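You operate a simulated robot arm through the tools that you are given. There is no shell and no other tool. Be economical: measure what you need, move in short steps, check, and stop when the job is done.

The job below is to be done with a simulated robot arm. You get a single attempt, and the scene is never put back.

Task
Pump the spare wheel on the rack shelf to its label's pressure.
Fine: hose on and dial set before switching on; pump off, bleed by the yellow pump button, blue fitting to its holder.

It is judged by the outcome, as a careful person would: the job done as asked, and still so three seconds after it is handed in. It fails if anything else is knocked over, pushed out of place, dropped, spilled or broken.

Robot
A 7-joint arm with a two-finger parallel gripper, fixed in place. Base frame: the origin is at the foot of the arm, x ahead of it, y to its left, z up. Units: m, rad, N and s.
With the tool pointing down near the work surface it reaches from about 0.3 to 0.7 m from the base axis. Its first joint turns from -1.152 to 1.152 rad. Payload 1.57 kg.
The TCP is the grasp point between the finger pads, 0.03 m short of the fingertips. In the tool frame z runs along the fingers and y along their closing line. Largest opening 0.11 m; finger width 0.024, thickness 0.012; the body of the gripper, 0.048 by 0.112 m, starts 0.078 m behind the TCP.
Orientation is that of the tool frame in the base frame, as [roll, pitch, yaw] about the fixed x, y, z axes, in that order (R = Rz(yaw) Ry(pitch) Rx(roll)). With the fingers straight down and closing along the base's y, the tool's x points along the base's -x, its y along +y and its z along -z.

Tools
- The arm moves only by the tool nudge_tool. Its argument "motion" is a list of rows, each a list of 3 entries, a list of its own where there are three numbers: the shift along the base's x, y, z in m, then the turn, a rotation vector about the base's x, y, z in rad, then the opening, from 0 (shut) to 1 (fully open). In form: [[[x, y, z], [wx, wy, wz], claw], ...]. A call has 1 to 10 rows; each row shifts and turns the commanded pose from where the row before left it. A row lasts 0.2 s, in which the tool goes at most 0.05 m and 0.15 rad; a call with a longer step from one row to the next is refused whole, and so is a gripper value outside its range. A pose out of reach is approached as far as the arm can. The call stops where the force on the tool passes 70 N (or 10 N more than at its start, if that is more) or the arm is blocked; 0.2 s more then pass. The fingers move at their own pace (about 0.108 m/s each) and stop on an object; they squeeze with about 33 N. The grip force told is the motor's: it shows also when the fingers shut on nothing. Time passes only in rows, and 0.2 s behind the last, so rows that do not move let the fingers close. It gives the time, the measured TCP pose, the force on the tool (base axes), the opening and the grip force at its end, in the units of the frame above (readings bear some noise), with the torque about the TCP (base axes, N m) and any sound that the robot's microphone picked up, and new pictures: "show" is both (left out), scene, wrist or none.
- Cameras (640 x 400 px; columns grow to the right, rows downward): "scene" is fixed at [0.1616, -0.395, 1.3968]; the picture's right is [0.78, -0.62, 0.00], its down [-0.40, -0.51, -0.76] and it looks along [0.47, 0.60, -0.65] (base axes); focal length 256 px, centre (320, 200). "wrist" rides on the gripper at [0.07, 0.016, -0.141] in the tool frame; the picture's right is [-0.23, 0.97, 0.00], its down [-0.86, -0.20, -0.48] and it looks along [-0.47, -0.11, 0.88] (tool axes); focal length 222 px, centre (320, 200). There is no depth. A picture from a camera that has moved, and an enlarged one, comes with that camera's place and axes in the base frame and with its lens.
- close_up(camera, box): a new picture of the part [left, top, right, bottom] of that camera's present view, enlarged. The clock stands still meanwhile.
- finish_job(): hands the job in; it is judged then, once.

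Go step by step. Nothing tells you positions but the pictures and the camera data: compare them with the known pose of the tool, close in by small moves and look again before you grip or let go. The budget is 120 turns and 200 pictures, counting those below and the enlarged ones. Unless the task says otherwise, let go and move clear before handing in, and close with one line.

The tools are called after "Emit:" as a command line: name --argument value ..., lists and objects as JSON in quotes. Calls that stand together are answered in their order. nudge_tool: Moves the arm, as the interface text tells. Its arguments: {"type":"object","properties":{"motion":{"type":"array","items":{"type":"array"}},"show":{"type":"string","enum":["both","scene","wrist","none"]}},"required":["motion"]} The other tools are called the same way: close_up (camera, box) takes an enlarged picture of a part of a camera's view; finish_job () hands the job in.

At the start:

```text
clock: 0.0
ee_pos: [0.3306, 0.1578, 1.2183]
orientation: [3.141, 0.001, 3.141]
contact_force: [0.2, 0.8, -0.1]
ft_torque: [0.01, -0.02, -0.02]
grip_width: 0.1098
finger_force: 0.0
```

scene: 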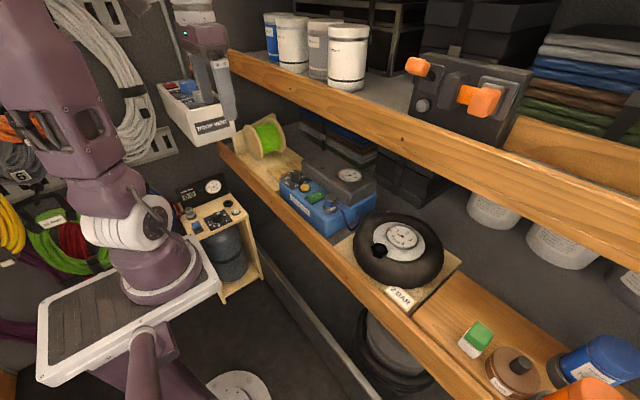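
wrist: 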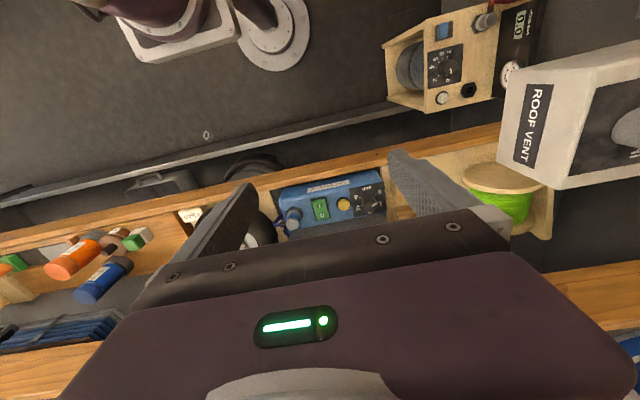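

I see a blue pump on the shelf beside a tyre labelled in BAR, and another box on a stand to the left. I'll enlarge the key areas first.

Emit:
close_up --camera "scene" --box '[260, 140, 400, 250]'

Emit:
close_up --camera "scene" --box '[330, 200, 460, 320]'

Emit:
close_up --camera "wrist" --box '[250, 150, 410, 250]'

Emit:
close_up --camera "wrist" --box '[370, 0, 560, 120]'

Emit:
close_up --camera "scene" --box '[160, 160, 280, 260]'

```text
3.64 times, centred on (330, 195) of scene
camera zoom: at [0.1616, -0.395, 1.3968], right [0.78, -0.62, 0.0], down [-0.4, -0.51, -0.76], along [0.47, 0.6, -0.65], focal length 932 px, centre (284, 218)
```

zoom: 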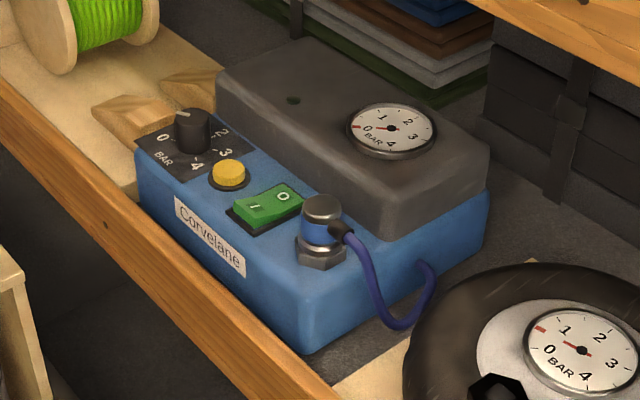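

```text
3.33 times, centred on (395, 260) of scene
camera zoom: at [0.1616, -0.395, 1.3968], right [0.78, -0.62, 0.0], down [-0.4, -0.51, -0.76], along [0.47, 0.6, -0.65], focal length 854 px, centre (70, 0)
```

zoom: 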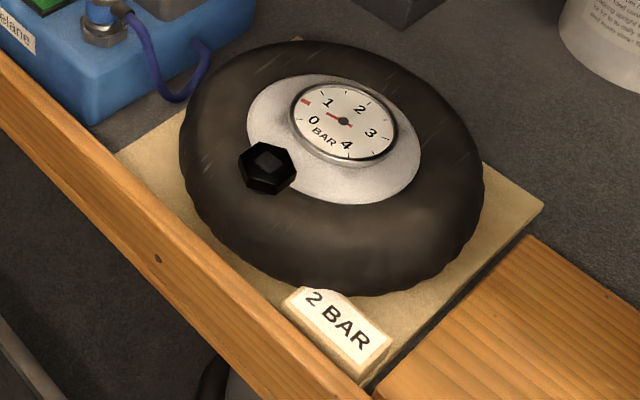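

```text
4.00 times, centred on (330, 200) of wrist
camera zoom: at [0.2605, 0.174, 1.3584], right [0.23, 0.97, 0.0], down [0.86, -0.2, 0.48], along [0.47, -0.11, -0.88], focal length 888 px, centre (280, 200)
```

zoom: 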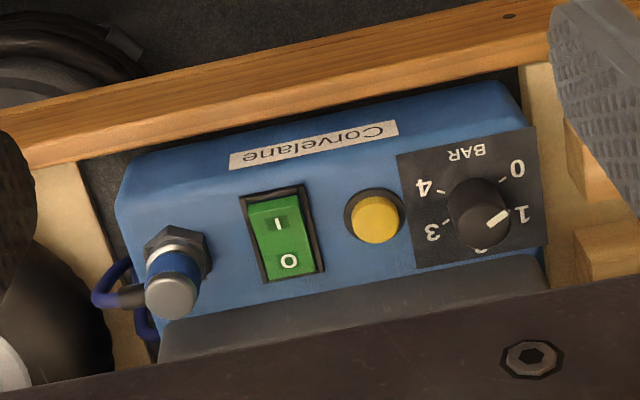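

```text
3.33 times, centred on (465, 60) of wrist
camera zoom: at [0.2605, 0.174, 1.3584], right [0.23, 0.97, 0.0], down [0.86, -0.2, 0.48], along [0.47, -0.11, -0.88], focal length 740 px, centre (-163, 667)
```

zoom: 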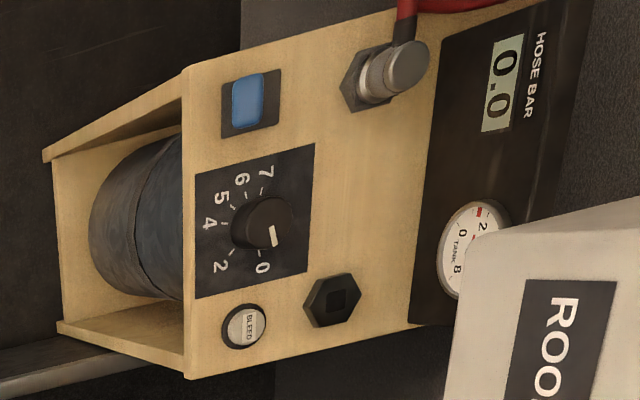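

```text
4.00 times, centred on (220, 210) of scene
camera zoom: at [0.1616, -0.395, 1.3968], right [0.78, -0.62, 0.0], down [-0.4, -0.51, -0.76], along [0.47, 0.6, -0.65], focal length 1025 px, centre (720, 160)
```

zoom: 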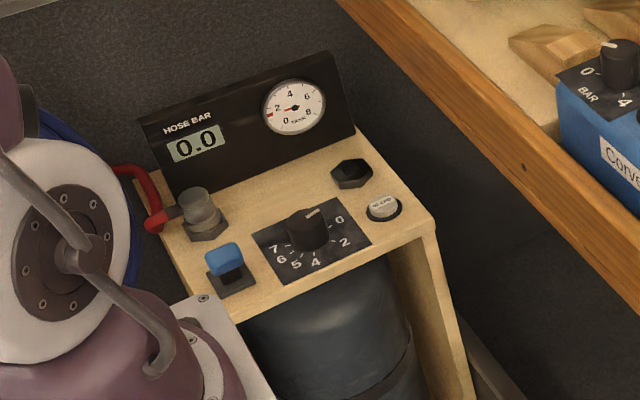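

The blue Corvelane pump's controls lie along x≈0.54: fitting y≈0.04, switch y≈0.11, bleed button y≈0.17, dial y≈0.23, all at z≈0.88–0.92. The label says 2 BAR. I'll slide to -y to view the tyre valve from the wrist camera.

Emit:
nudge_tool --motion '[[[0, -0.045, 0], [0, 0, 0], 1], [[0, -0.045, 0], [0, 0, 0], 1], [[0, -0.045, 0], [0, 0, 0], 1], [[0, -0.045, 0], [0, 0, 0], 1], [[0, -0.04, 0], [0, 0, 0], 1], [[0, 0, 0], [0, 0, 0], 1]]'

```text
clock: 1.4
ee_pos: [0.3311, -0.066, 1.2166]
orientation: [3.141, 0.001, -3.141]
contact_force: [-0.6, -0.8, -0.1]
ft_torque: [-0.01, 0.02, -0.04]
grip_width: 0.1097
finger_force: 0.2
camera wrist: at [0.2613, -0.0487, 1.358], right [0.23, 0.97, 0.0], down [0.85, -0.2, 0.48], along [0.47, -0.11, -0.88], focal length 222 px, centre (320, 200)
```

scene: 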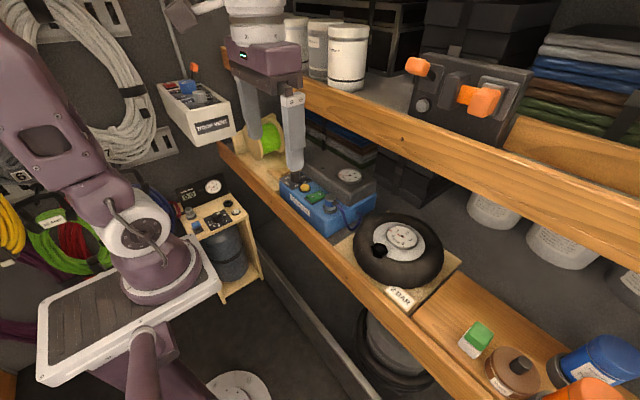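
wrist: 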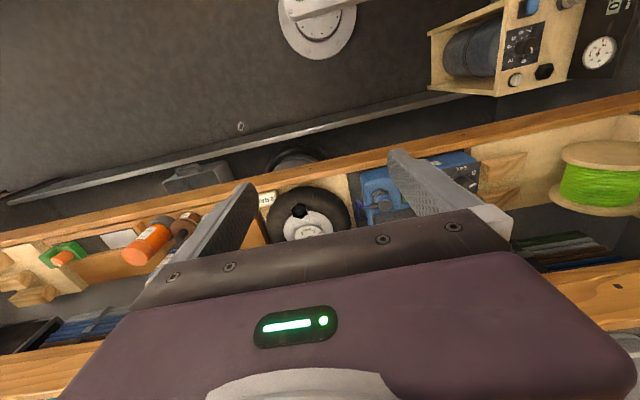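

Emit:
close_up --camera "wrist" --box '[250, 170, 410, 250]'

Emit:
close_up --camera "scene" --box '[210, 10, 410, 140]'

```text
4.00 times, centred on (330, 210) of wrist
camera zoom: at [0.2613, -0.0487, 1.358], right [0.23, 0.97, 0.0], down [0.85, -0.2, 0.48], along [0.47, -0.11, -0.88], focal length 888 px, centre (280, 160)
```

zoom: 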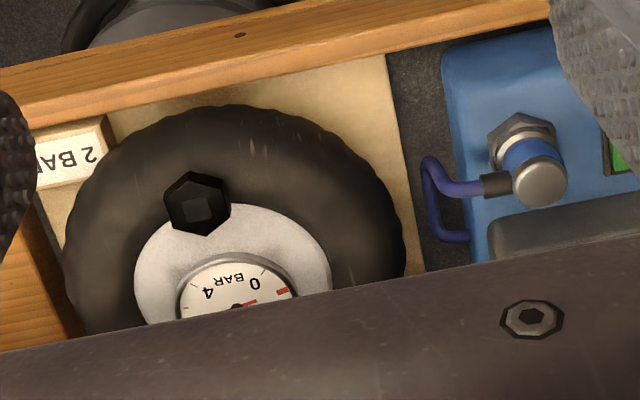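

```text
3.08 times, centred on (310, 75) of scene
camera zoom: at [0.1616, -0.3951, 1.3968], right [0.78, -0.62, 0.0], down [-0.4, -0.51, -0.76], along [0.47, 0.6, -0.65], focal length 789 px, centre (351, 585)
```

zoom: 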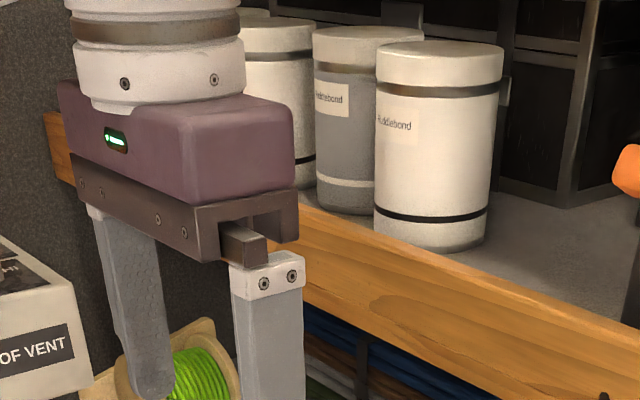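

Valve triangulates to about (0.531,-0.164,0.884). I'll enlarge the valve and the holder to judge their tilt and shape.

Emit:
close_up --camera "wrist" --box '[283, 205, 323, 230]'

Emit:
close_up --camera "scene" --box '[363, 236, 403, 261]'

Emit:
close_up --camera "wrist" --box '[350, 190, 410, 230]'

Emit:
close_up --camera "scene" --box '[315, 180, 385, 224]'

```text
16.00 times, centred on (303, 218) of wrist
camera zoom: at [0.2613, -0.0487, 1.358], right [0.23, 0.97, 0.0], down [0.85, -0.2, 0.48], along [0.47, -0.11, -0.88], focal length 3554 px, centre (592, -80)
```

zoom: 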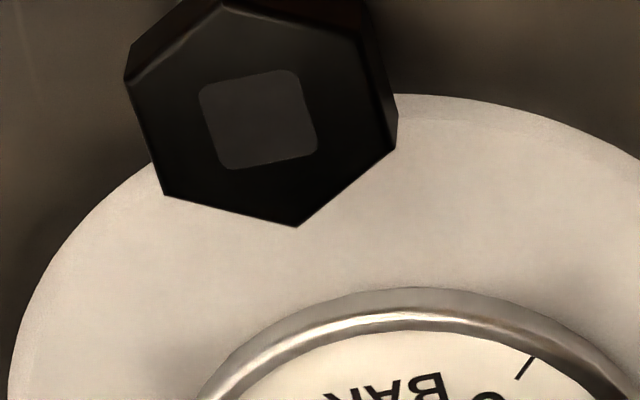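

```text
16.00 times, centred on (383, 248) of scene
camera zoom: at [0.1616, -0.3951, 1.3968], right [0.78, -0.62, 0.0], down [-0.4, -0.51, -0.76], along [0.47, 0.6, -0.65], focal length 4101 px, centre (-688, -576)
```

zoom: 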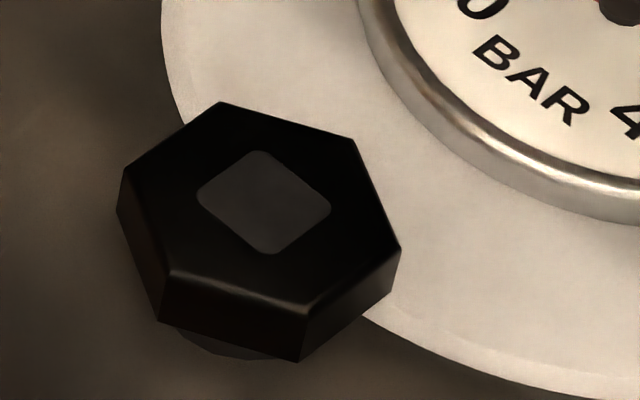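

```text
10.00 times, centred on (380, 210) of wrist
camera zoom: at [0.2613, -0.0487, 1.358], right [0.23, 0.97, 0.0], down [0.85, -0.2, 0.48], along [0.47, -0.11, -0.88], focal length 2221 px, centre (-280, 100)
```

zoom: 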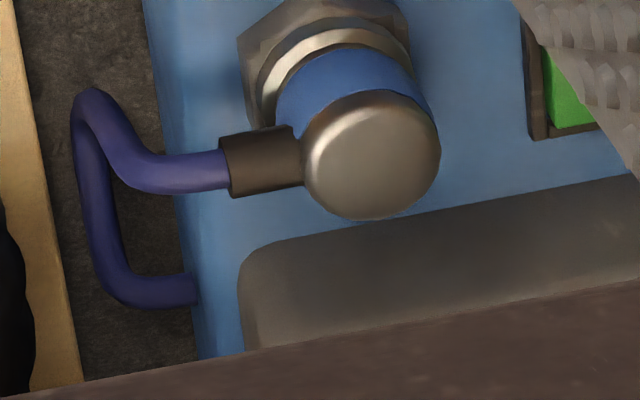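

```text
9.09 times, centred on (350, 202) of scene
camera zoom: at [0.1616, -0.3951, 1.3968], right [0.78, -0.62, 0.0], down [-0.4, -0.51, -0.76], along [0.47, 0.6, -0.65], focal length 2330 px, centre (47, 182)
```

zoom: 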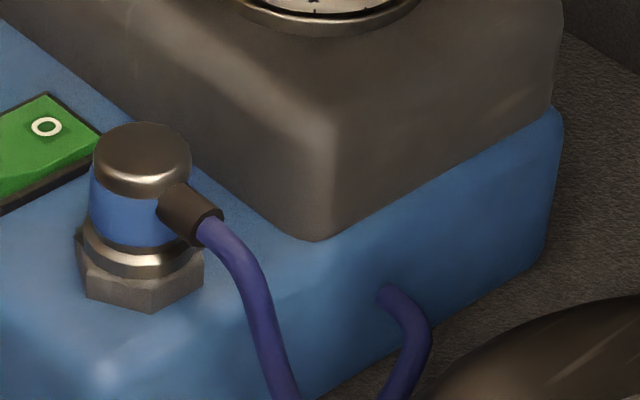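

The deck is near z 0.872, with the fitting's cap at about 0.918. I'll set the dial first, so I'm moving over toward it and checking clearance to the upper shelf on the way.

Emit:
nudge_tool --motion '[[[0, 0.048, 0], [0, 0, 0], 1], [[0, 0.048, 0], [0, 0, 0], 1], [[0, 0.048, 0], [0, 0, 0], 1], [[0, 0.048, 0], [0, 0, 0], 0.7], [[0, 0.048, 0], [0, 0, 0], 0.55], [[0, 0.048, 0], [0, 0, 0], 0.55], [[0.035, 0.0075, -0.03], [0, 0, 0], 0.55], [[0.035, 0, -0.03], [0, 0, 0], 0.55], [[0.035, 0, -0.03], [0, 0, 0], 0.55], [[0, 0, 0], [0, 0, 0], 0.55]]'

```text
clock: 3.6
ee_pos: [0.4343, 0.2335, 1.1271]
orientation: [-3.141, 0.0, 3.141]
contact_force: [-0.2, -0.7, 0.4]
ft_torque: [0.0, -0.01, -0.02]
grip_width: 0.0606
finger_force: 0.0
camera wrist: at [0.3641, 0.2503, 1.2679], right [0.23, 0.97, 0.0], down [0.86, -0.2, 0.48], along [0.47, -0.11, -0.88], focal length 222 px, centre (320, 200)
```

scene: 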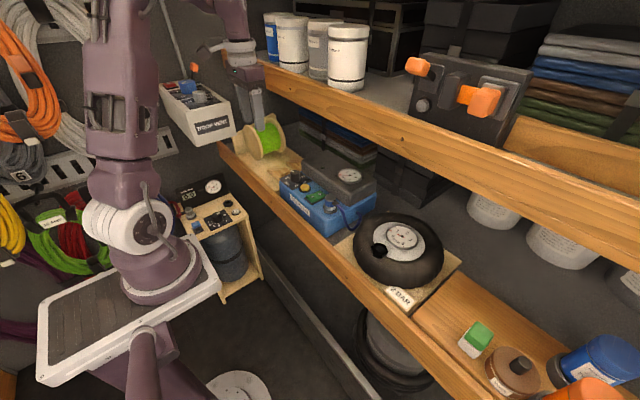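
wrist: 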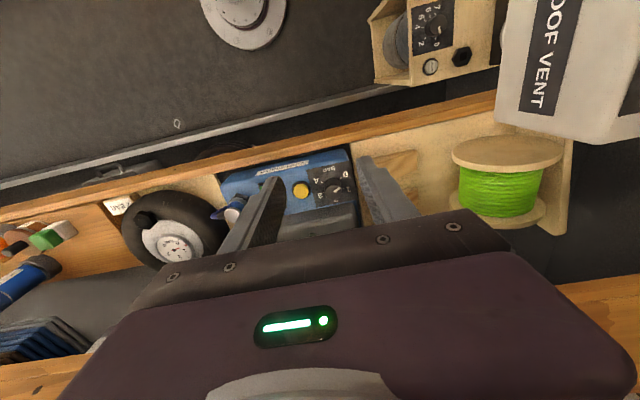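

Before going under, I need the upper plank's position more exactly; enlarging where it shows in the wrist view.

Emit:
close_up --camera "wrist" --box '[480, 240, 640, 340]'

Emit:
close_up --camera "scene" --box '[210, 30, 370, 130]'

Emit:
close_up --camera "wrist" --box '[290, 155, 370, 205]'

```text
4.00 times, centred on (560, 290) of wrist
camera zoom: at [0.3641, 0.2503, 1.2679], right [0.23, 0.97, 0.0], down [0.86, -0.2, 0.48], along [0.47, -0.11, -0.88], focal length 888 px, centre (-640, -160)
```

zoom: 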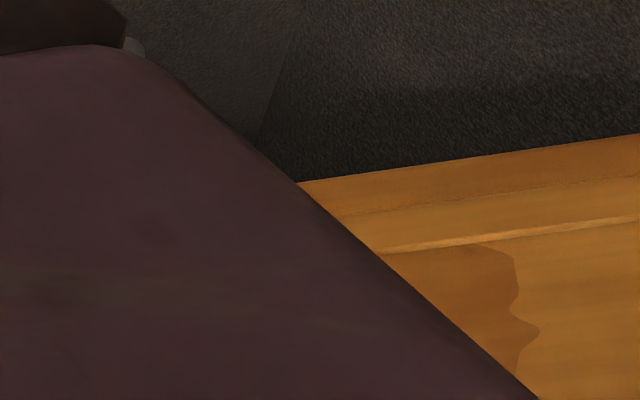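

```text
4.00 times, centred on (290, 80) of scene
camera zoom: at [0.1616, -0.395, 1.3968], right [0.78, -0.62, 0.0], down [-0.4, -0.51, -0.76], along [0.47, 0.6, -0.65], focal length 1025 px, centre (440, 680)
```

zoom: 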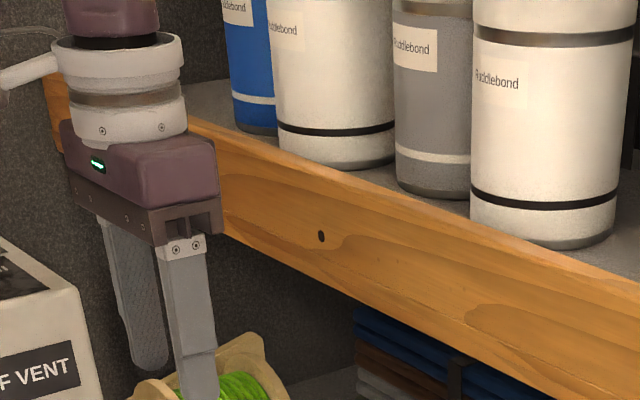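

```text
8.00 times, centred on (330, 180) of wrist
camera zoom: at [0.3641, 0.2503, 1.2679], right [0.23, 0.97, 0.0], down [0.86, -0.2, 0.48], along [0.47, -0.11, -0.88], focal length 1777 px, centre (240, 360)
```

zoom: 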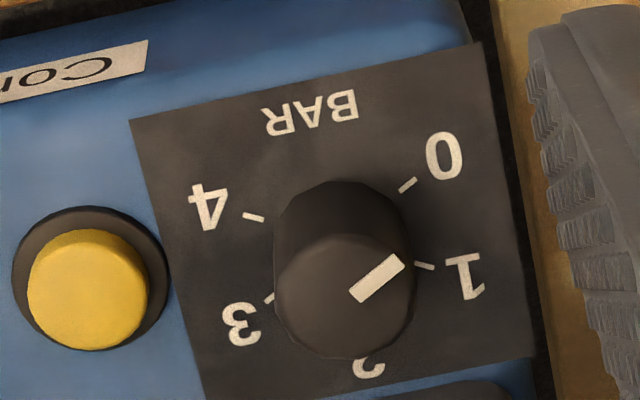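

Findings: the dial reads 0 (60° per bar, clockwise), knob at about (0.548, 0.2315). The upper plank overhangs at x≈0.56, z 1.14–1.22, so the hand must lean back about 20° under it. Tilting now and pre-turning the yaw by +30°.

Emit:
nudge_tool --motion '[[[0, 0, 0], [0, -0.12, 0], 0.55], [[0, 0, 0], [0, -0.12, 0], 0.55], [[0, 0, 0], [0, -0.11, 0], 0.55], [[0, 0, 0], [0, 0, 0.131], 0.55], [[0, 0, 0], [0, 0, 0.131], 0.55], [[0, 0, 0], [0, 0, 0.131], 0.55], [[0.0, 0, 0], [0, 0, 0.131], 0.55], [[0.035, 0, -0.035], [0, 0, 0], 0.55], [[0.03, -0.004, -0.035], [0, 0, 0], 0.55], [[0, 0, -0.035], [0, 0, 0], 0.55]]'

```text
clock: 5.8
ee_pos: [0.4996, 0.2294, 1.0241]
orientation: [-3.141, 0.352, -2.617]
contact_force: [0.6, 0.9, -0.1]
ft_torque: [-0.01, -0.01, 0.02]
grip_width: 0.0604
finger_force: 0.1
camera wrist: at [0.3928, 0.1861, 1.1323], right [-0.3, 0.95, 0.08], down [0.65, 0.15, 0.74], along [0.69, 0.28, -0.66], focal length 222 px, centre (320, 200)
```

scene: 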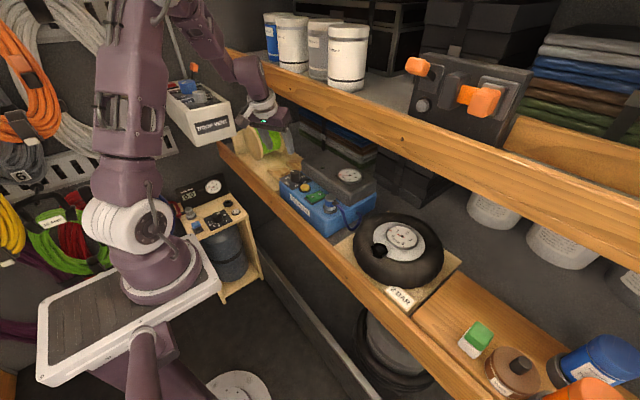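
wrist: 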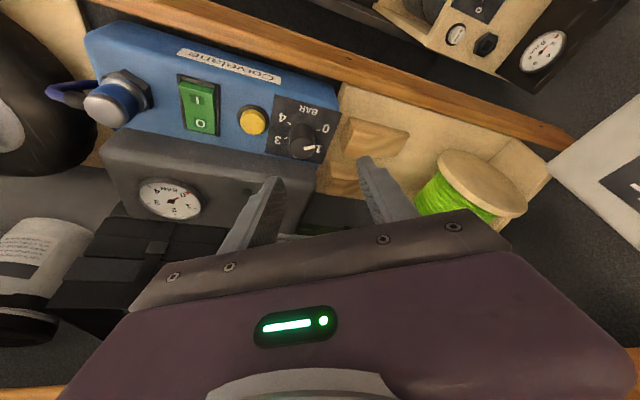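

The yaw and tilt are right, and the knob sits just ahead of the fingers. I'll move forward and down to just above it and look again.

Emit:
nudge_tool --motion '[[[0.018, 0, -0.03], [0, 0, 0], 0.5], [[0.018, 0, -0.03], [0, 0, 0], 0.5], [[0, 0, 0], [0, 0, 0], 0.5]]'

Emit:
close_up --camera "wrist" --box '[240, 100, 400, 200]'

Emit:
close_up --camera "scene" --box '[230, 90, 350, 210]'

```text
clock: 6.6
ee_pos: [0.5364, 0.2283, 0.9649]
orientation: [3.141, 0.351, -2.617]
contact_force: [0.2, -0.6, -0.3]
ft_torque: [0.02, 0.0, -0.03]
grip_width: 0.0547
finger_force: 0.1
camera wrist: at [0.4293, 0.1854, 1.0734], right [-0.3, 0.95, 0.08], down [0.65, 0.15, 0.74], along [0.69, 0.28, -0.67], focal length 222 px, centre (320, 200)
```

scene: 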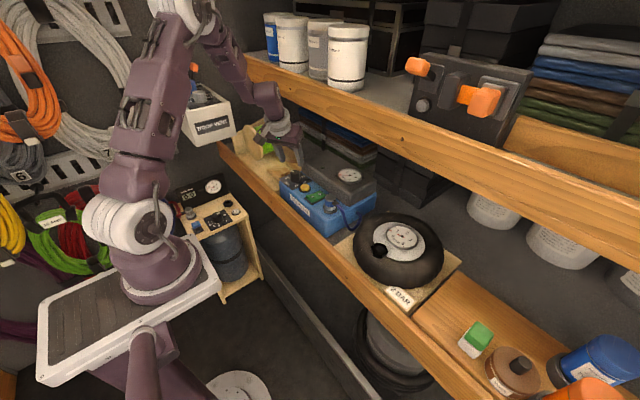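
wrist: 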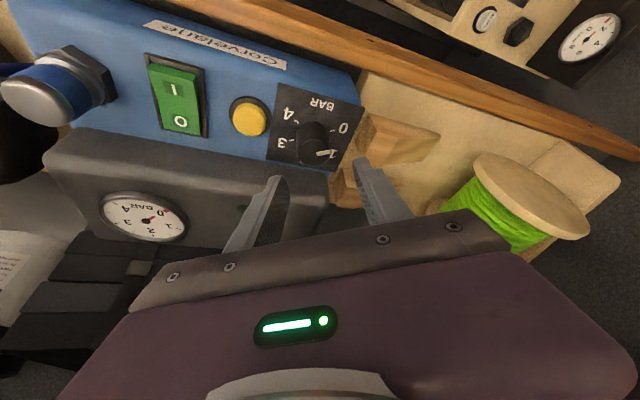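

```text
4.00 times, centred on (320, 150) of wrist
camera zoom: at [0.4293, 0.1854, 1.0734], right [-0.3, 0.95, 0.08], down [0.65, 0.15, 0.74], along [0.69, 0.28, -0.67], focal length 888 px, centre (320, 400)
```

zoom: 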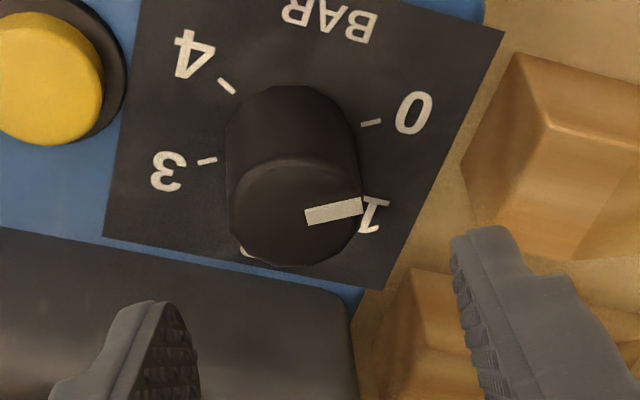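

```text
3.33 times, centred on (290, 150) of scene
camera zoom: at [0.1616, -0.395, 1.3968], right [0.78, -0.62, 0.0], down [-0.4, -0.51, -0.76], along [0.47, 0.6, -0.65], focal length 854 px, centre (420, 367)
```

zoom: 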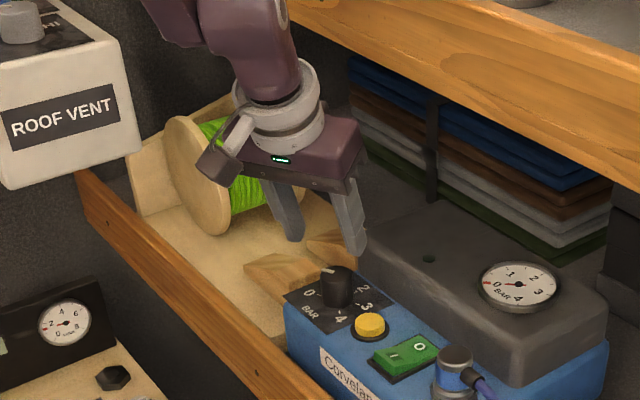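

The knob is confirmed at (0.548, 0.2315) with its top near 0.90. I'm descending around it with the fingers part open.

Emit:
nudge_tool --motion '[[[0.0073, 0.0007, -0.02], [0, 0, 0], 0.5], [[0, 0, -0.02], [0, 0, 0], 0.5], [[0, 0, -0.013], [0, 0, 0], 0.5], [[0, 0, 0], [0, 0, 0], 0.5]]'

Emit:
close_up --camera "wrist" --box '[240, 100, 400, 200]'

Emit:
close_up --camera "scene" --box '[240, 110, 360, 210]'

```text
clock: 7.6
ee_pos: [0.5438, 0.2294, 0.9092]
orientation: [3.141, 0.35, -2.617]
contact_force: [-0.1, -0.1, -1.0]
ft_torque: [-0.01, 0.04, 0.0]
grip_width: 0.0551
finger_force: 0.1
camera wrist: at [0.4368, 0.1871, 1.0184], right [-0.3, 0.95, 0.08], down [0.65, 0.15, 0.74], along [0.69, 0.28, -0.67], focal length 222 px, centre (320, 200)
```

scene: 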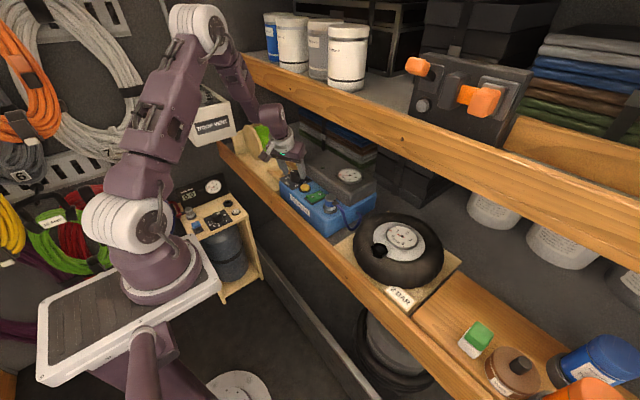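
wrist: 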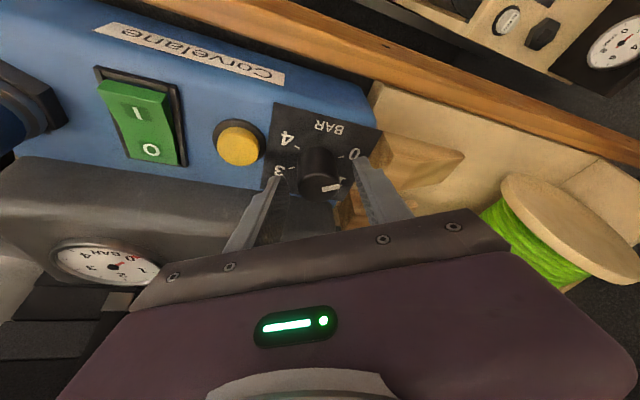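

```text
4.00 times, centred on (320, 150) of wrist
camera zoom: at [0.4368, 0.1871, 1.0184], right [-0.3, 0.95, 0.08], down [0.65, 0.15, 0.74], along [0.69, 0.28, -0.67], focal length 888 px, centre (320, 400)
```

zoom: 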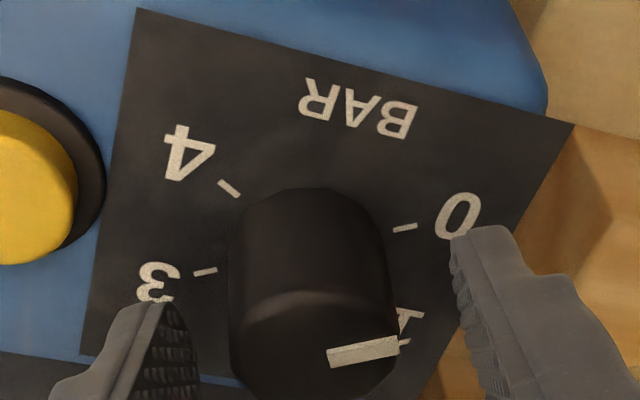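

```text
4.00 times, centred on (300, 160) of scene
camera zoom: at [0.1616, -0.395, 1.3968], right [0.78, -0.62, 0.0], down [-0.4, -0.51, -0.76], along [0.47, 0.6, -0.65], focal length 1025 px, centre (400, 360)
```

zoom: 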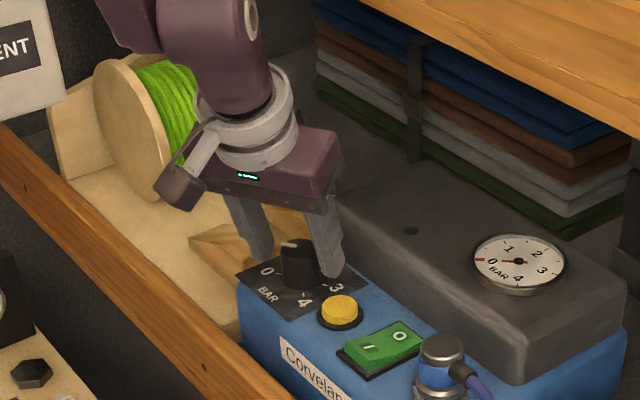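

The knob is centred between the fingertips. Closing gently and then checking the grip.

Emit:
nudge_tool --motion '[[[0, 0, 0], [0, 0, 0], 0.25], [[0, 0, 0], [0, 0, 0], 0.25], [[0, 0, 0], [0, 0, 0], 0.25]]' --show "none"

Emit:
close_up --camera "wrist" --box '[240, 100, 400, 200]'

```text
clock: 8.4
ee_pos: [0.5445, 0.2282, 0.9092]
orientation: [-3.141, 0.35, -2.618]
contact_force: [9.9, -12.8, -5.0]
ft_torque: [0.16, -0.2, -0.09]
grip_width: 0.0334
finger_force: 41.3
```

```text
4.00 times, centred on (320, 150) of wrist
camera zoom: at [0.4374, 0.186, 1.0185], right [-0.3, 0.95, 0.08], down [0.65, 0.15, 0.74], along [0.69, 0.27, -0.67], focal length 888 px, centre (320, 400)
```

zoom: 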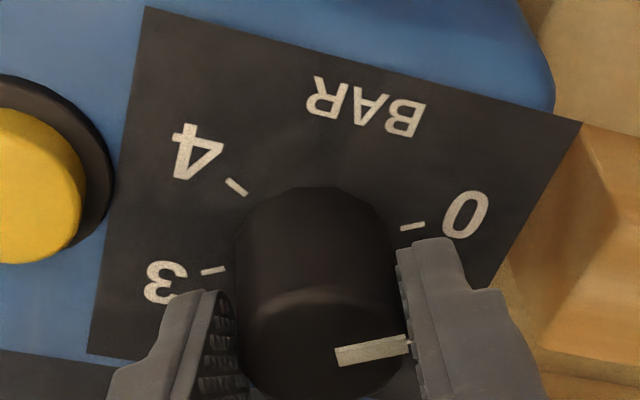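

The knob is held with a 33 mm width; there is a slight sideways load, so I'll trim about 1.5 mm and turn the first 60° clockwise.

Emit:
nudge_tool --motion '[[[0.0008, -0.0015, 0], [0, 0, 0], 0.25], [[0, 0.0006, 0], [0, 0, -0.131], 0.25], [[0, 0.0006, 0], [0, 0, -0.131], 0.25], [[0, 0.0006, 0], [0, 0, -0.131], 0.25], [[0, 0.0006, 0], [0, 0, -0.131], 0.25], [[0, 0.0006, 0], [0, 0, -0.131], 0.25], [[0, 0.0006, 0], [0, 0, -0.131], 0.25], [[0, 0.0006, 0], [0, 0, -0.131], 0.25], [[0, 0.0006, 0], [0, 0, -0.131], 0.25], [[0, 0, 0], [0, 0, 0], 0.25]]'

Emit:
close_up --camera "wrist" --box '[240, 100, 400, 200]'

```text
clock: 10.6
ee_pos: [0.5451, 0.235, 0.9089]
orientation: [3.139, 0.353, 2.616]
contact_force: [-6.6, 20.7, 18.5]
ft_torque: [0.14, 0.24, 0.12]
grip_width: 0.0337
finger_force: 41.6
camera wrist: at [0.4535, 0.3065, 1.0183], right [0.67, 0.74, 0.08], down [0.45, -0.49, 0.74], along [0.59, -0.46, -0.66], focal length 222 px, centre (320, 200)
```

scene: 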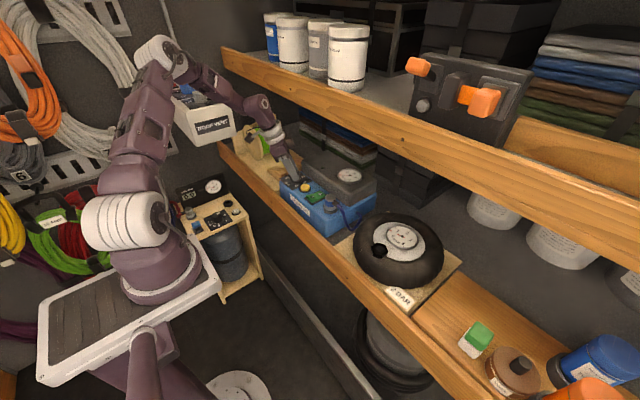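
wrist: 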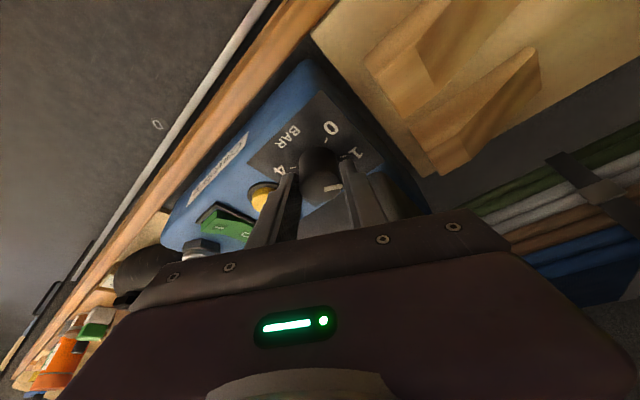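

```text
4.00 times, centred on (320, 150) of wrist
camera zoom: at [0.4535, 0.3065, 1.0183], right [0.67, 0.74, 0.08], down [0.45, -0.49, 0.74], along [0.59, -0.46, -0.66], focal length 888 px, centre (320, 400)
```

zoom: 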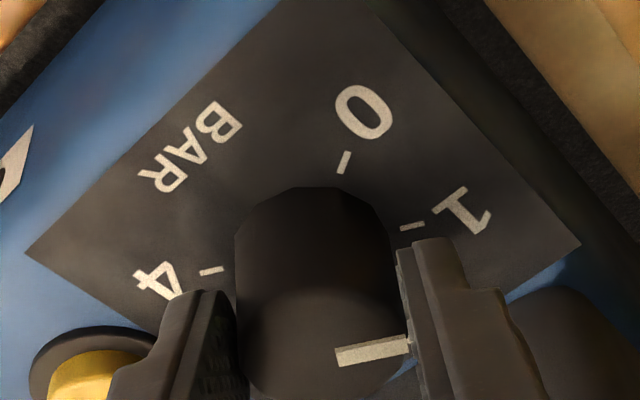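

The dial now points at 1. I'll release, lift, turn back 60°, trim x by about +2 mm (the loads suggest that), and descend for the second half.

Emit:
nudge_tool --motion '[[[0, 0, 0], [0, 0, 0], 0.5], [[0, 0, 0.02], [0, 0, 0], 0.5], [[0, 0, 0.02], [0, 0, 0.131], 0.5], [[0.0017, -0.0033, 0], [0, 0, 0.131], 0.5], [[0, 0, 0], [0, 0, 0.131], 0.5], [[0, 0, 0], [0, 0, 0.131], 0.5], [[0, 0, 0], [0, 0, 0.131], 0.5], [[0, 0, 0], [0, 0, 0.131], 0.5], [[0, 0, 0], [0, 0, 0.131], 0.5], [[0, 0, 0], [0, 0, 0.131], 0.5]]' --show "wrist"

```text
clock: 12.8
ee_pos: [0.545, 0.2297, 0.9483]
orientation: [-3.141, 0.352, -2.615]
contact_force: [-0.2, 0.6, -0.5]
ft_torque: [0.01, -0.03, 0.0]
grip_width: 0.055
finger_force: 0.1
camera wrist: at [0.4389, 0.1865, 1.0576], right [-0.31, 0.95, 0.08], down [0.65, 0.15, 0.74], along [0.69, 0.28, -0.66], focal length 222 px, centre (320, 200)
```

wrist: 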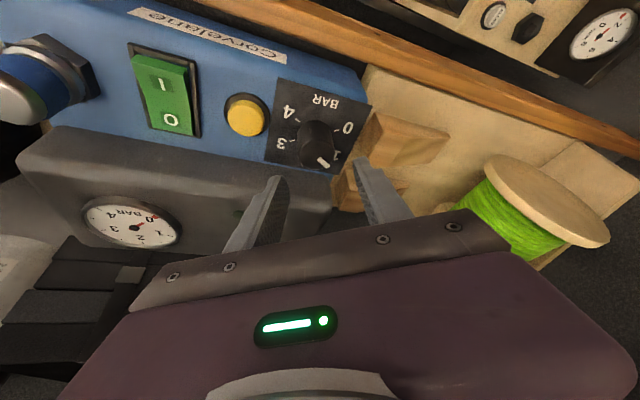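

Pointer at 1 confirmed. Descending again and closing.

Emit:
nudge_tool --motion '[[[0.001, 0, -0.02], [0, 0, 0], 0.5], [[0, 0, -0.019], [0, 0, 0], 0.5], [[0, 0, 0], [0, 0, 0], 0.25], [[0, 0, 0], [0, 0, 0], 0.25], [[0, 0, 0], [0, 0, 0], 0.25]]' --show "none"

Emit:
close_up --camera "wrist" --box '[240, 100, 400, 200]'

```text
clock: 14.0
ee_pos: [0.5475, 0.229, 0.9108]
orientation: [3.141, 0.35, -2.617]
contact_force: [-4.0, 0.6, 1.1]
ft_torque: [-0.24, -0.3, 0.0]
grip_width: 0.0336
finger_force: 41.5
```

```text
4.00 times, centred on (320, 150) of wrist
camera zoom: at [0.4393, 0.1867, 1.0195], right [-0.3, 0.95, 0.08], down [0.65, 0.15, 0.74], along [0.69, 0.28, -0.67], focal length 888 px, centre (320, 400)
```

zoom: 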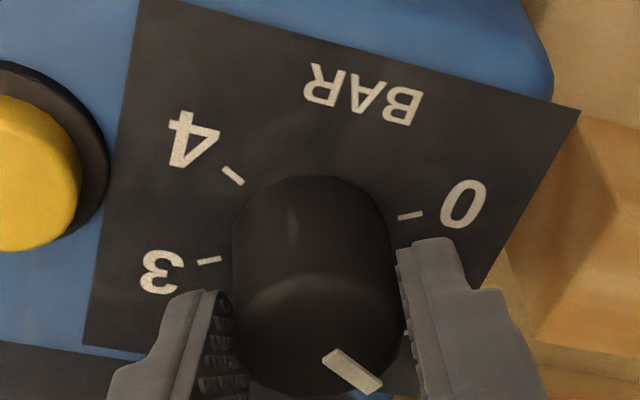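

The grip is well centred now. Turning the second 60°.

Emit:
nudge_tool --motion '[[[0, 0.0006, 0], [0, 0, -0.131], 0.25], [[0, 0.0006, 0], [0, 0, -0.131], 0.25], [[0, 0.0006, 0], [0, 0, -0.131], 0.25], [[0, 0.0006, 0], [0, 0, -0.131], 0.25], [[0, 0.0006, 0], [0, 0, -0.131], 0.25], [[0, 0.0006, 0], [0, 0, -0.131], 0.25], [[0, 0.0006, 0], [0, 0, -0.131], 0.25], [[0, 0.0006, 0], [0, 0, -0.131], 0.25], [[0, 0, 0], [0, 0, 0], 0.25]]' --show "none"

Emit:
nudge_tool --motion '[[[0, 0, 0], [0, 0, 0], 0.5], [[0, 0, 0], [0, 0, 0], 0.5], [[0, 0, 0.02], [0, 0, 0], 0.5], [[0, 0, 0.02], [0, 0, 0.131], 0.5], [[-0.01, 0, 0.02], [0, 0, 0.131], 0.5], [[-0.02, 0, 0.02], [0, 0, 0.131], 0.5], [[-0.02, 0, 0.02], [0, 0, 0.131], 0.5], [[0, 0, 0], [0, 0, 0], 0.5]]'

Emit:
close_up --camera "wrist" --box '[250, 100, 410, 200]'

Emit:
close_up --camera "scene" --box '[260, 150, 340, 210]'

```text
clock: 16.0
ee_pos: [0.5473, 0.2345, 0.9105]
orientation: [3.14, 0.351, 2.616]
contact_force: [-17.6, -4.5, 3.6]
ft_torque: [-0.11, -0.37, -0.07]
grip_width: 0.0336
finger_force: 41.1
```

```text
clock: 17.8
ee_pos: [0.4969, 0.234, 1.0101]
orientation: [-3.141, 0.352, -3.138]
contact_force: [0.8, -0.2, 0.0]
ft_torque: [0.01, -0.04, 0.03]
grip_width: 0.055
finger_force: 0.0
camera wrist: at [0.3831, 0.2507, 1.1193], right [0.21, 0.97, 0.08], down [0.64, -0.2, 0.74], along [0.74, -0.11, -0.66], focal length 222 px, centre (320, 200)
```

scene: 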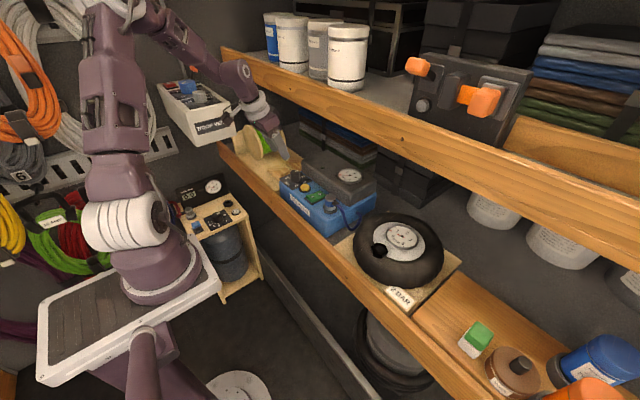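
wrist: 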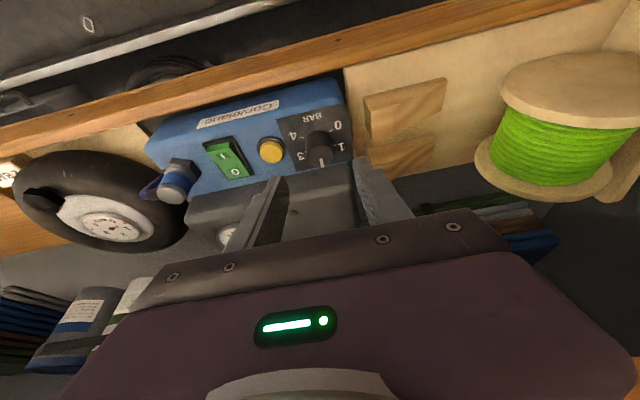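

```text
4.00 times, centred on (330, 150) of wrist
camera zoom: at [0.3831, 0.2507, 1.1193], right [0.21, 0.97, 0.08], down [0.64, -0.2, 0.74], along [0.74, -0.11, -0.66], focal length 888 px, centre (280, 400)
```

zoom: 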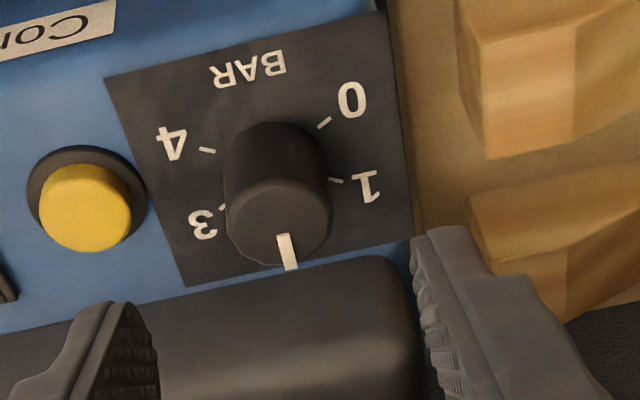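

```text
6.67 times, centred on (300, 180) of scene
camera zoom: at [0.1616, -0.3951, 1.3968], right [0.78, -0.62, 0.0], down [-0.4, -0.51, -0.76], along [0.47, 0.6, -0.65], focal length 1709 px, centre (453, 333)
```

zoom: 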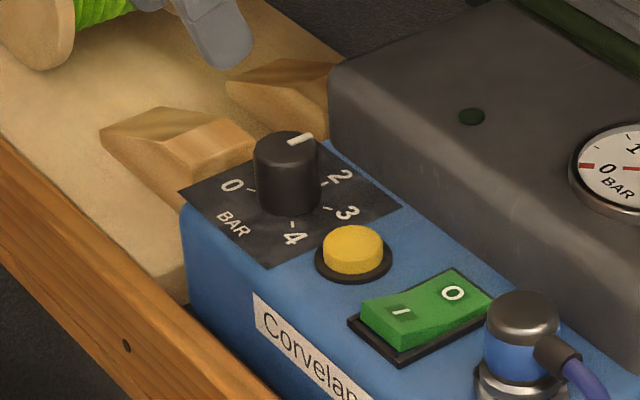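

The pointer is exactly at 2. Next is the hose fitting: I'm moving over it with the hand turned about +48°, so the fingers avoid the hose stub and the wrist leans clear of the shelf.

Emit:
nudge_tool --motion '[[[0, -0.035, 0.01], [0, 0, 0.14], 0.45], [[0, -0.035, 0], [0, 0, 0.14], 0.45], [[0, -0.035, 0], [0, 0, 0.14], 0.45], [[0, -0.035, 0], [0, 0, 0.14], 0.45], [[0.01, -0.035, 0], [0, 0, 0.14], 0.45], [[0.015, -0.023, 0], [0, 0, 0.14], 0.45], [[0, 0, 0], [0, 0, 0], 0.45]]'

Emit:
close_up --camera "wrist" --box '[240, 80, 400, 200]'

Emit:
close_up --camera "scene" --box '[270, 90, 400, 230]'

```text
clock: 19.4
ee_pos: [0.521, 0.0373, 1.0188]
orientation: [3.141, 0.35, -2.3]
contact_force: [0.2, -0.9, 0.7]
ft_torque: [0.02, 0.01, 0.01]
grip_width: 0.0494
finger_force: 0.0
camera wrist: at [0.433, -0.0372, 1.1284], right [-0.58, 0.81, 0.08], down [0.57, 0.34, 0.74], along [0.57, 0.48, -0.66], focal length 222 px, centre (320, 200)
```

scene: 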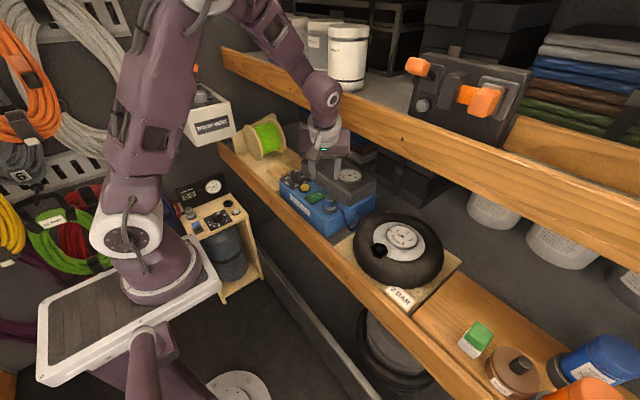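
wrist: 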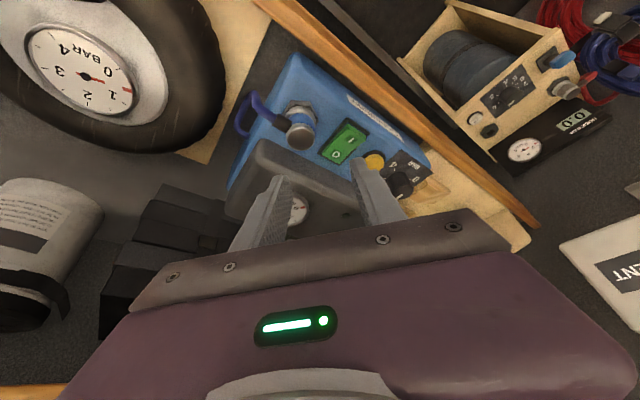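

```text
3.33 times, centred on (320, 140) of wrist
camera zoom: at [0.433, -0.0372, 1.1284], right [-0.58, 0.81, 0.08], down [0.57, 0.34, 0.74], along [0.57, 0.48, -0.66], focal length 740 px, centre (320, 400)
```

zoom: 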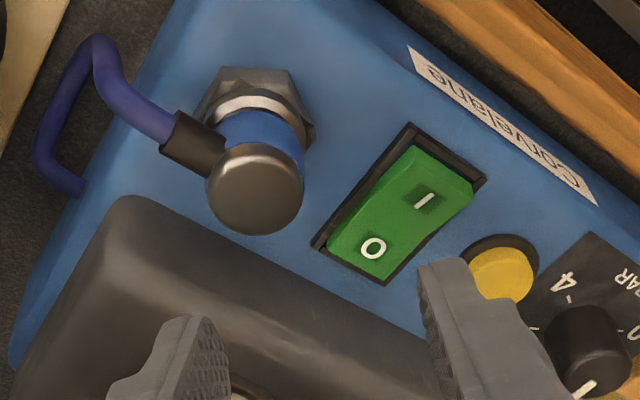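

```text
2.86 times, centred on (335, 160) of scene
camera zoom: at [0.1616, -0.3951, 1.3968], right [0.78, -0.62, 0.0], down [-0.4, -0.51, -0.76], along [0.47, 0.6, -0.65], focal length 732 px, centre (277, 314)
```

zoom: 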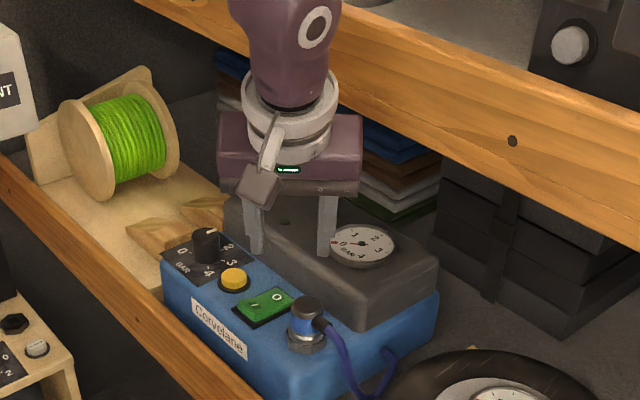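

The fitting is near (0.543, 0.040). I'll step closer, hovering above it with a narrower opening for clearance to the grey box.

Emit:
nudge_tool --motion '[[[0.01, -0.001, -0.025], [0, 0, 0], 0.4], [[0.009, 0, -0.025], [0, 0, 0], 0.4], [[0, 0, 0], [0, 0, 0], 0.4]]' --show "none"

Emit:
close_up --camera "wrist" --box '[240, 90, 400, 200]'

Emit:
close_up --camera "scene" --box '[290, 130, 390, 220]'

```text
clock: 20.2
ee_pos: [0.5406, 0.0358, 0.9703]
orientation: [3.141, 0.351, -2.303]
contact_force: [0.1, -0.9, -0.8]
ft_torque: [0.02, -0.02, -0.03]
grip_width: 0.0443
finger_force: 0.0
```

```text
3.64 times, centred on (320, 145) of wrist
camera zoom: at [0.4522, -0.038, 1.0785], right [-0.58, 0.81, 0.08], down [0.57, 0.34, 0.74], along [0.57, 0.48, -0.66], focal length 808 px, centre (320, 400)
```

zoom: 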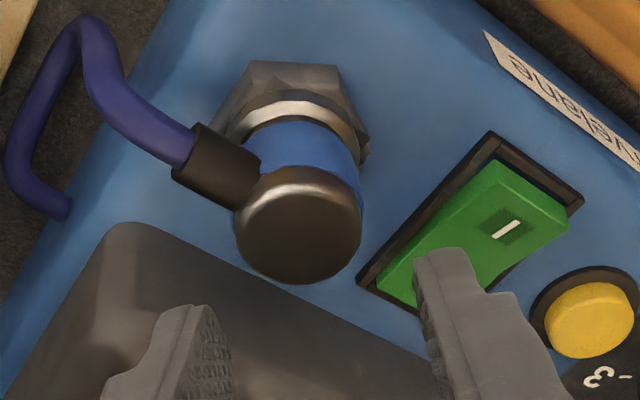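

```text
4.44 times, centred on (340, 175) of scene
camera zoom: at [0.1616, -0.395, 1.3968], right [0.78, -0.62, 0.0], down [-0.4, -0.51, -0.76], along [0.47, 0.6, -0.65], focal length 1139 px, centre (231, 311)
```

zoom: 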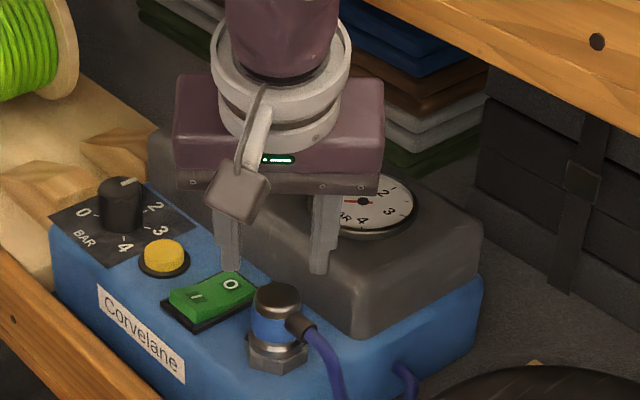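

The fitting centre is near (0.546, 0.040). I'll lower the tips to the cap's level and check the centring before going further.

Emit:
nudge_tool --motion '[[[0.002, 0.0005, -0.02], [0, 0, 0], 0.4], [[0, 0, -0.015], [0, 0, 0], 0.4], [[0, 0, 0], [0, 0, 0], 0.4]]' --show "none"

Emit:
close_up --camera "wrist" --box '[240, 110, 400, 210]'

Emit:
close_up --camera "scene" --box '[290, 150, 380, 220]'

```text
clock: 21.0
ee_pos: [0.5425, 0.0382, 0.9346]
orientation: [3.141, 0.352, -2.301]
contact_force: [0.1, 0.1, 0.1]
ft_torque: [0.0, 0.02, 0.02]
grip_width: 0.044
finger_force: 0.0
```

```text
4.00 times, centred on (320, 160) of wrist
camera zoom: at [0.4551, -0.0368, 1.0434], right [-0.58, 0.81, 0.08], down [0.58, 0.34, 0.74], along [0.57, 0.48, -0.66], focal length 888 px, centre (320, 360)
```

zoom: 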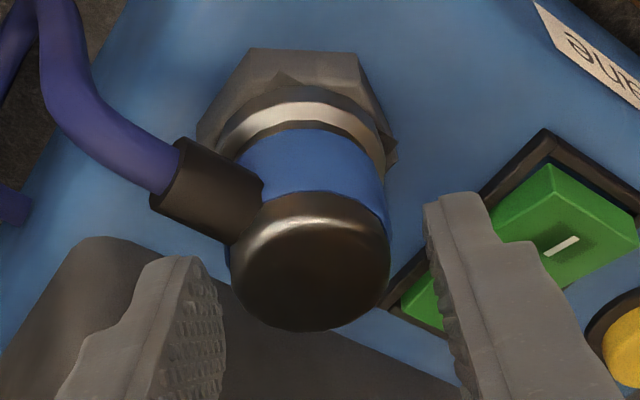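

```text
5.71 times, centred on (335, 185) of scene
camera zoom: at [0.1616, -0.395, 1.3968], right [0.78, -0.62, 0.0], down [-0.4, -0.51, -0.76], along [0.47, 0.6, -0.65], focal length 1464 px, centre (234, 286)
```

zoom: 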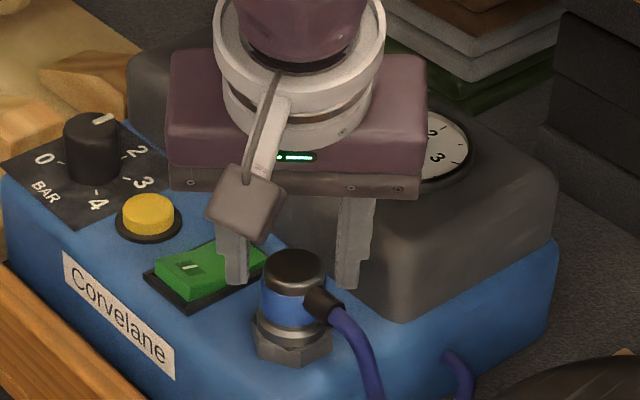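

The fitting is centred between the tips. Lowering about 12 mm more, then closing.

Emit:
nudge_tool --motion '[[[0, -0.001, -0.007], [0, 0, 0], 0.4], [[0, 0, -0.006], [0, 0, 0], 0.4], [[0, 0, 0], [0, 0, 0], 0.4]]' --show "none"

Emit:
close_up --camera "wrist" --box '[240, 110, 400, 210]'

Emit:
close_up --camera "scene" --box '[300, 160, 370, 220]'

```text
clock: 21.8
ee_pos: [0.5425, 0.0354, 0.9223]
orientation: [-3.141, 0.351, -2.302]
contact_force: [-0.5, -0.3, 1.2]
ft_torque: [0.02, 0.03, -0.01]
grip_width: 0.044
finger_force: 0.0
```

```text
4.00 times, centred on (320, 160) of wrist
camera zoom: at [0.4553, -0.0382, 1.0313], right [-0.58, 0.81, 0.08], down [0.58, 0.34, 0.74], along [0.57, 0.48, -0.67], focal length 888 px, centre (320, 360)
```

zoom: 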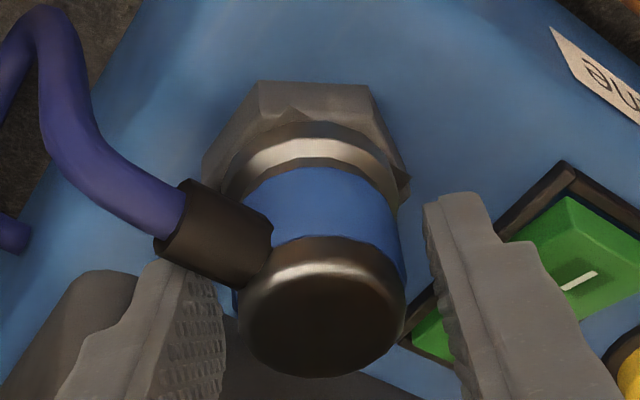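

```text
6.67 times, centred on (335, 190) of scene
camera zoom: at [0.1616, -0.395, 1.3968], right [0.78, -0.62, 0.0], down [-0.4, -0.51, -0.76], along [0.47, 0.6, -0.65], focal length 1709 px, centre (220, 267)
```

zoom: 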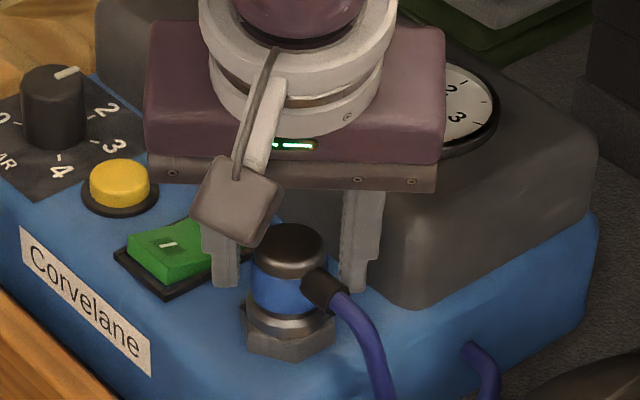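

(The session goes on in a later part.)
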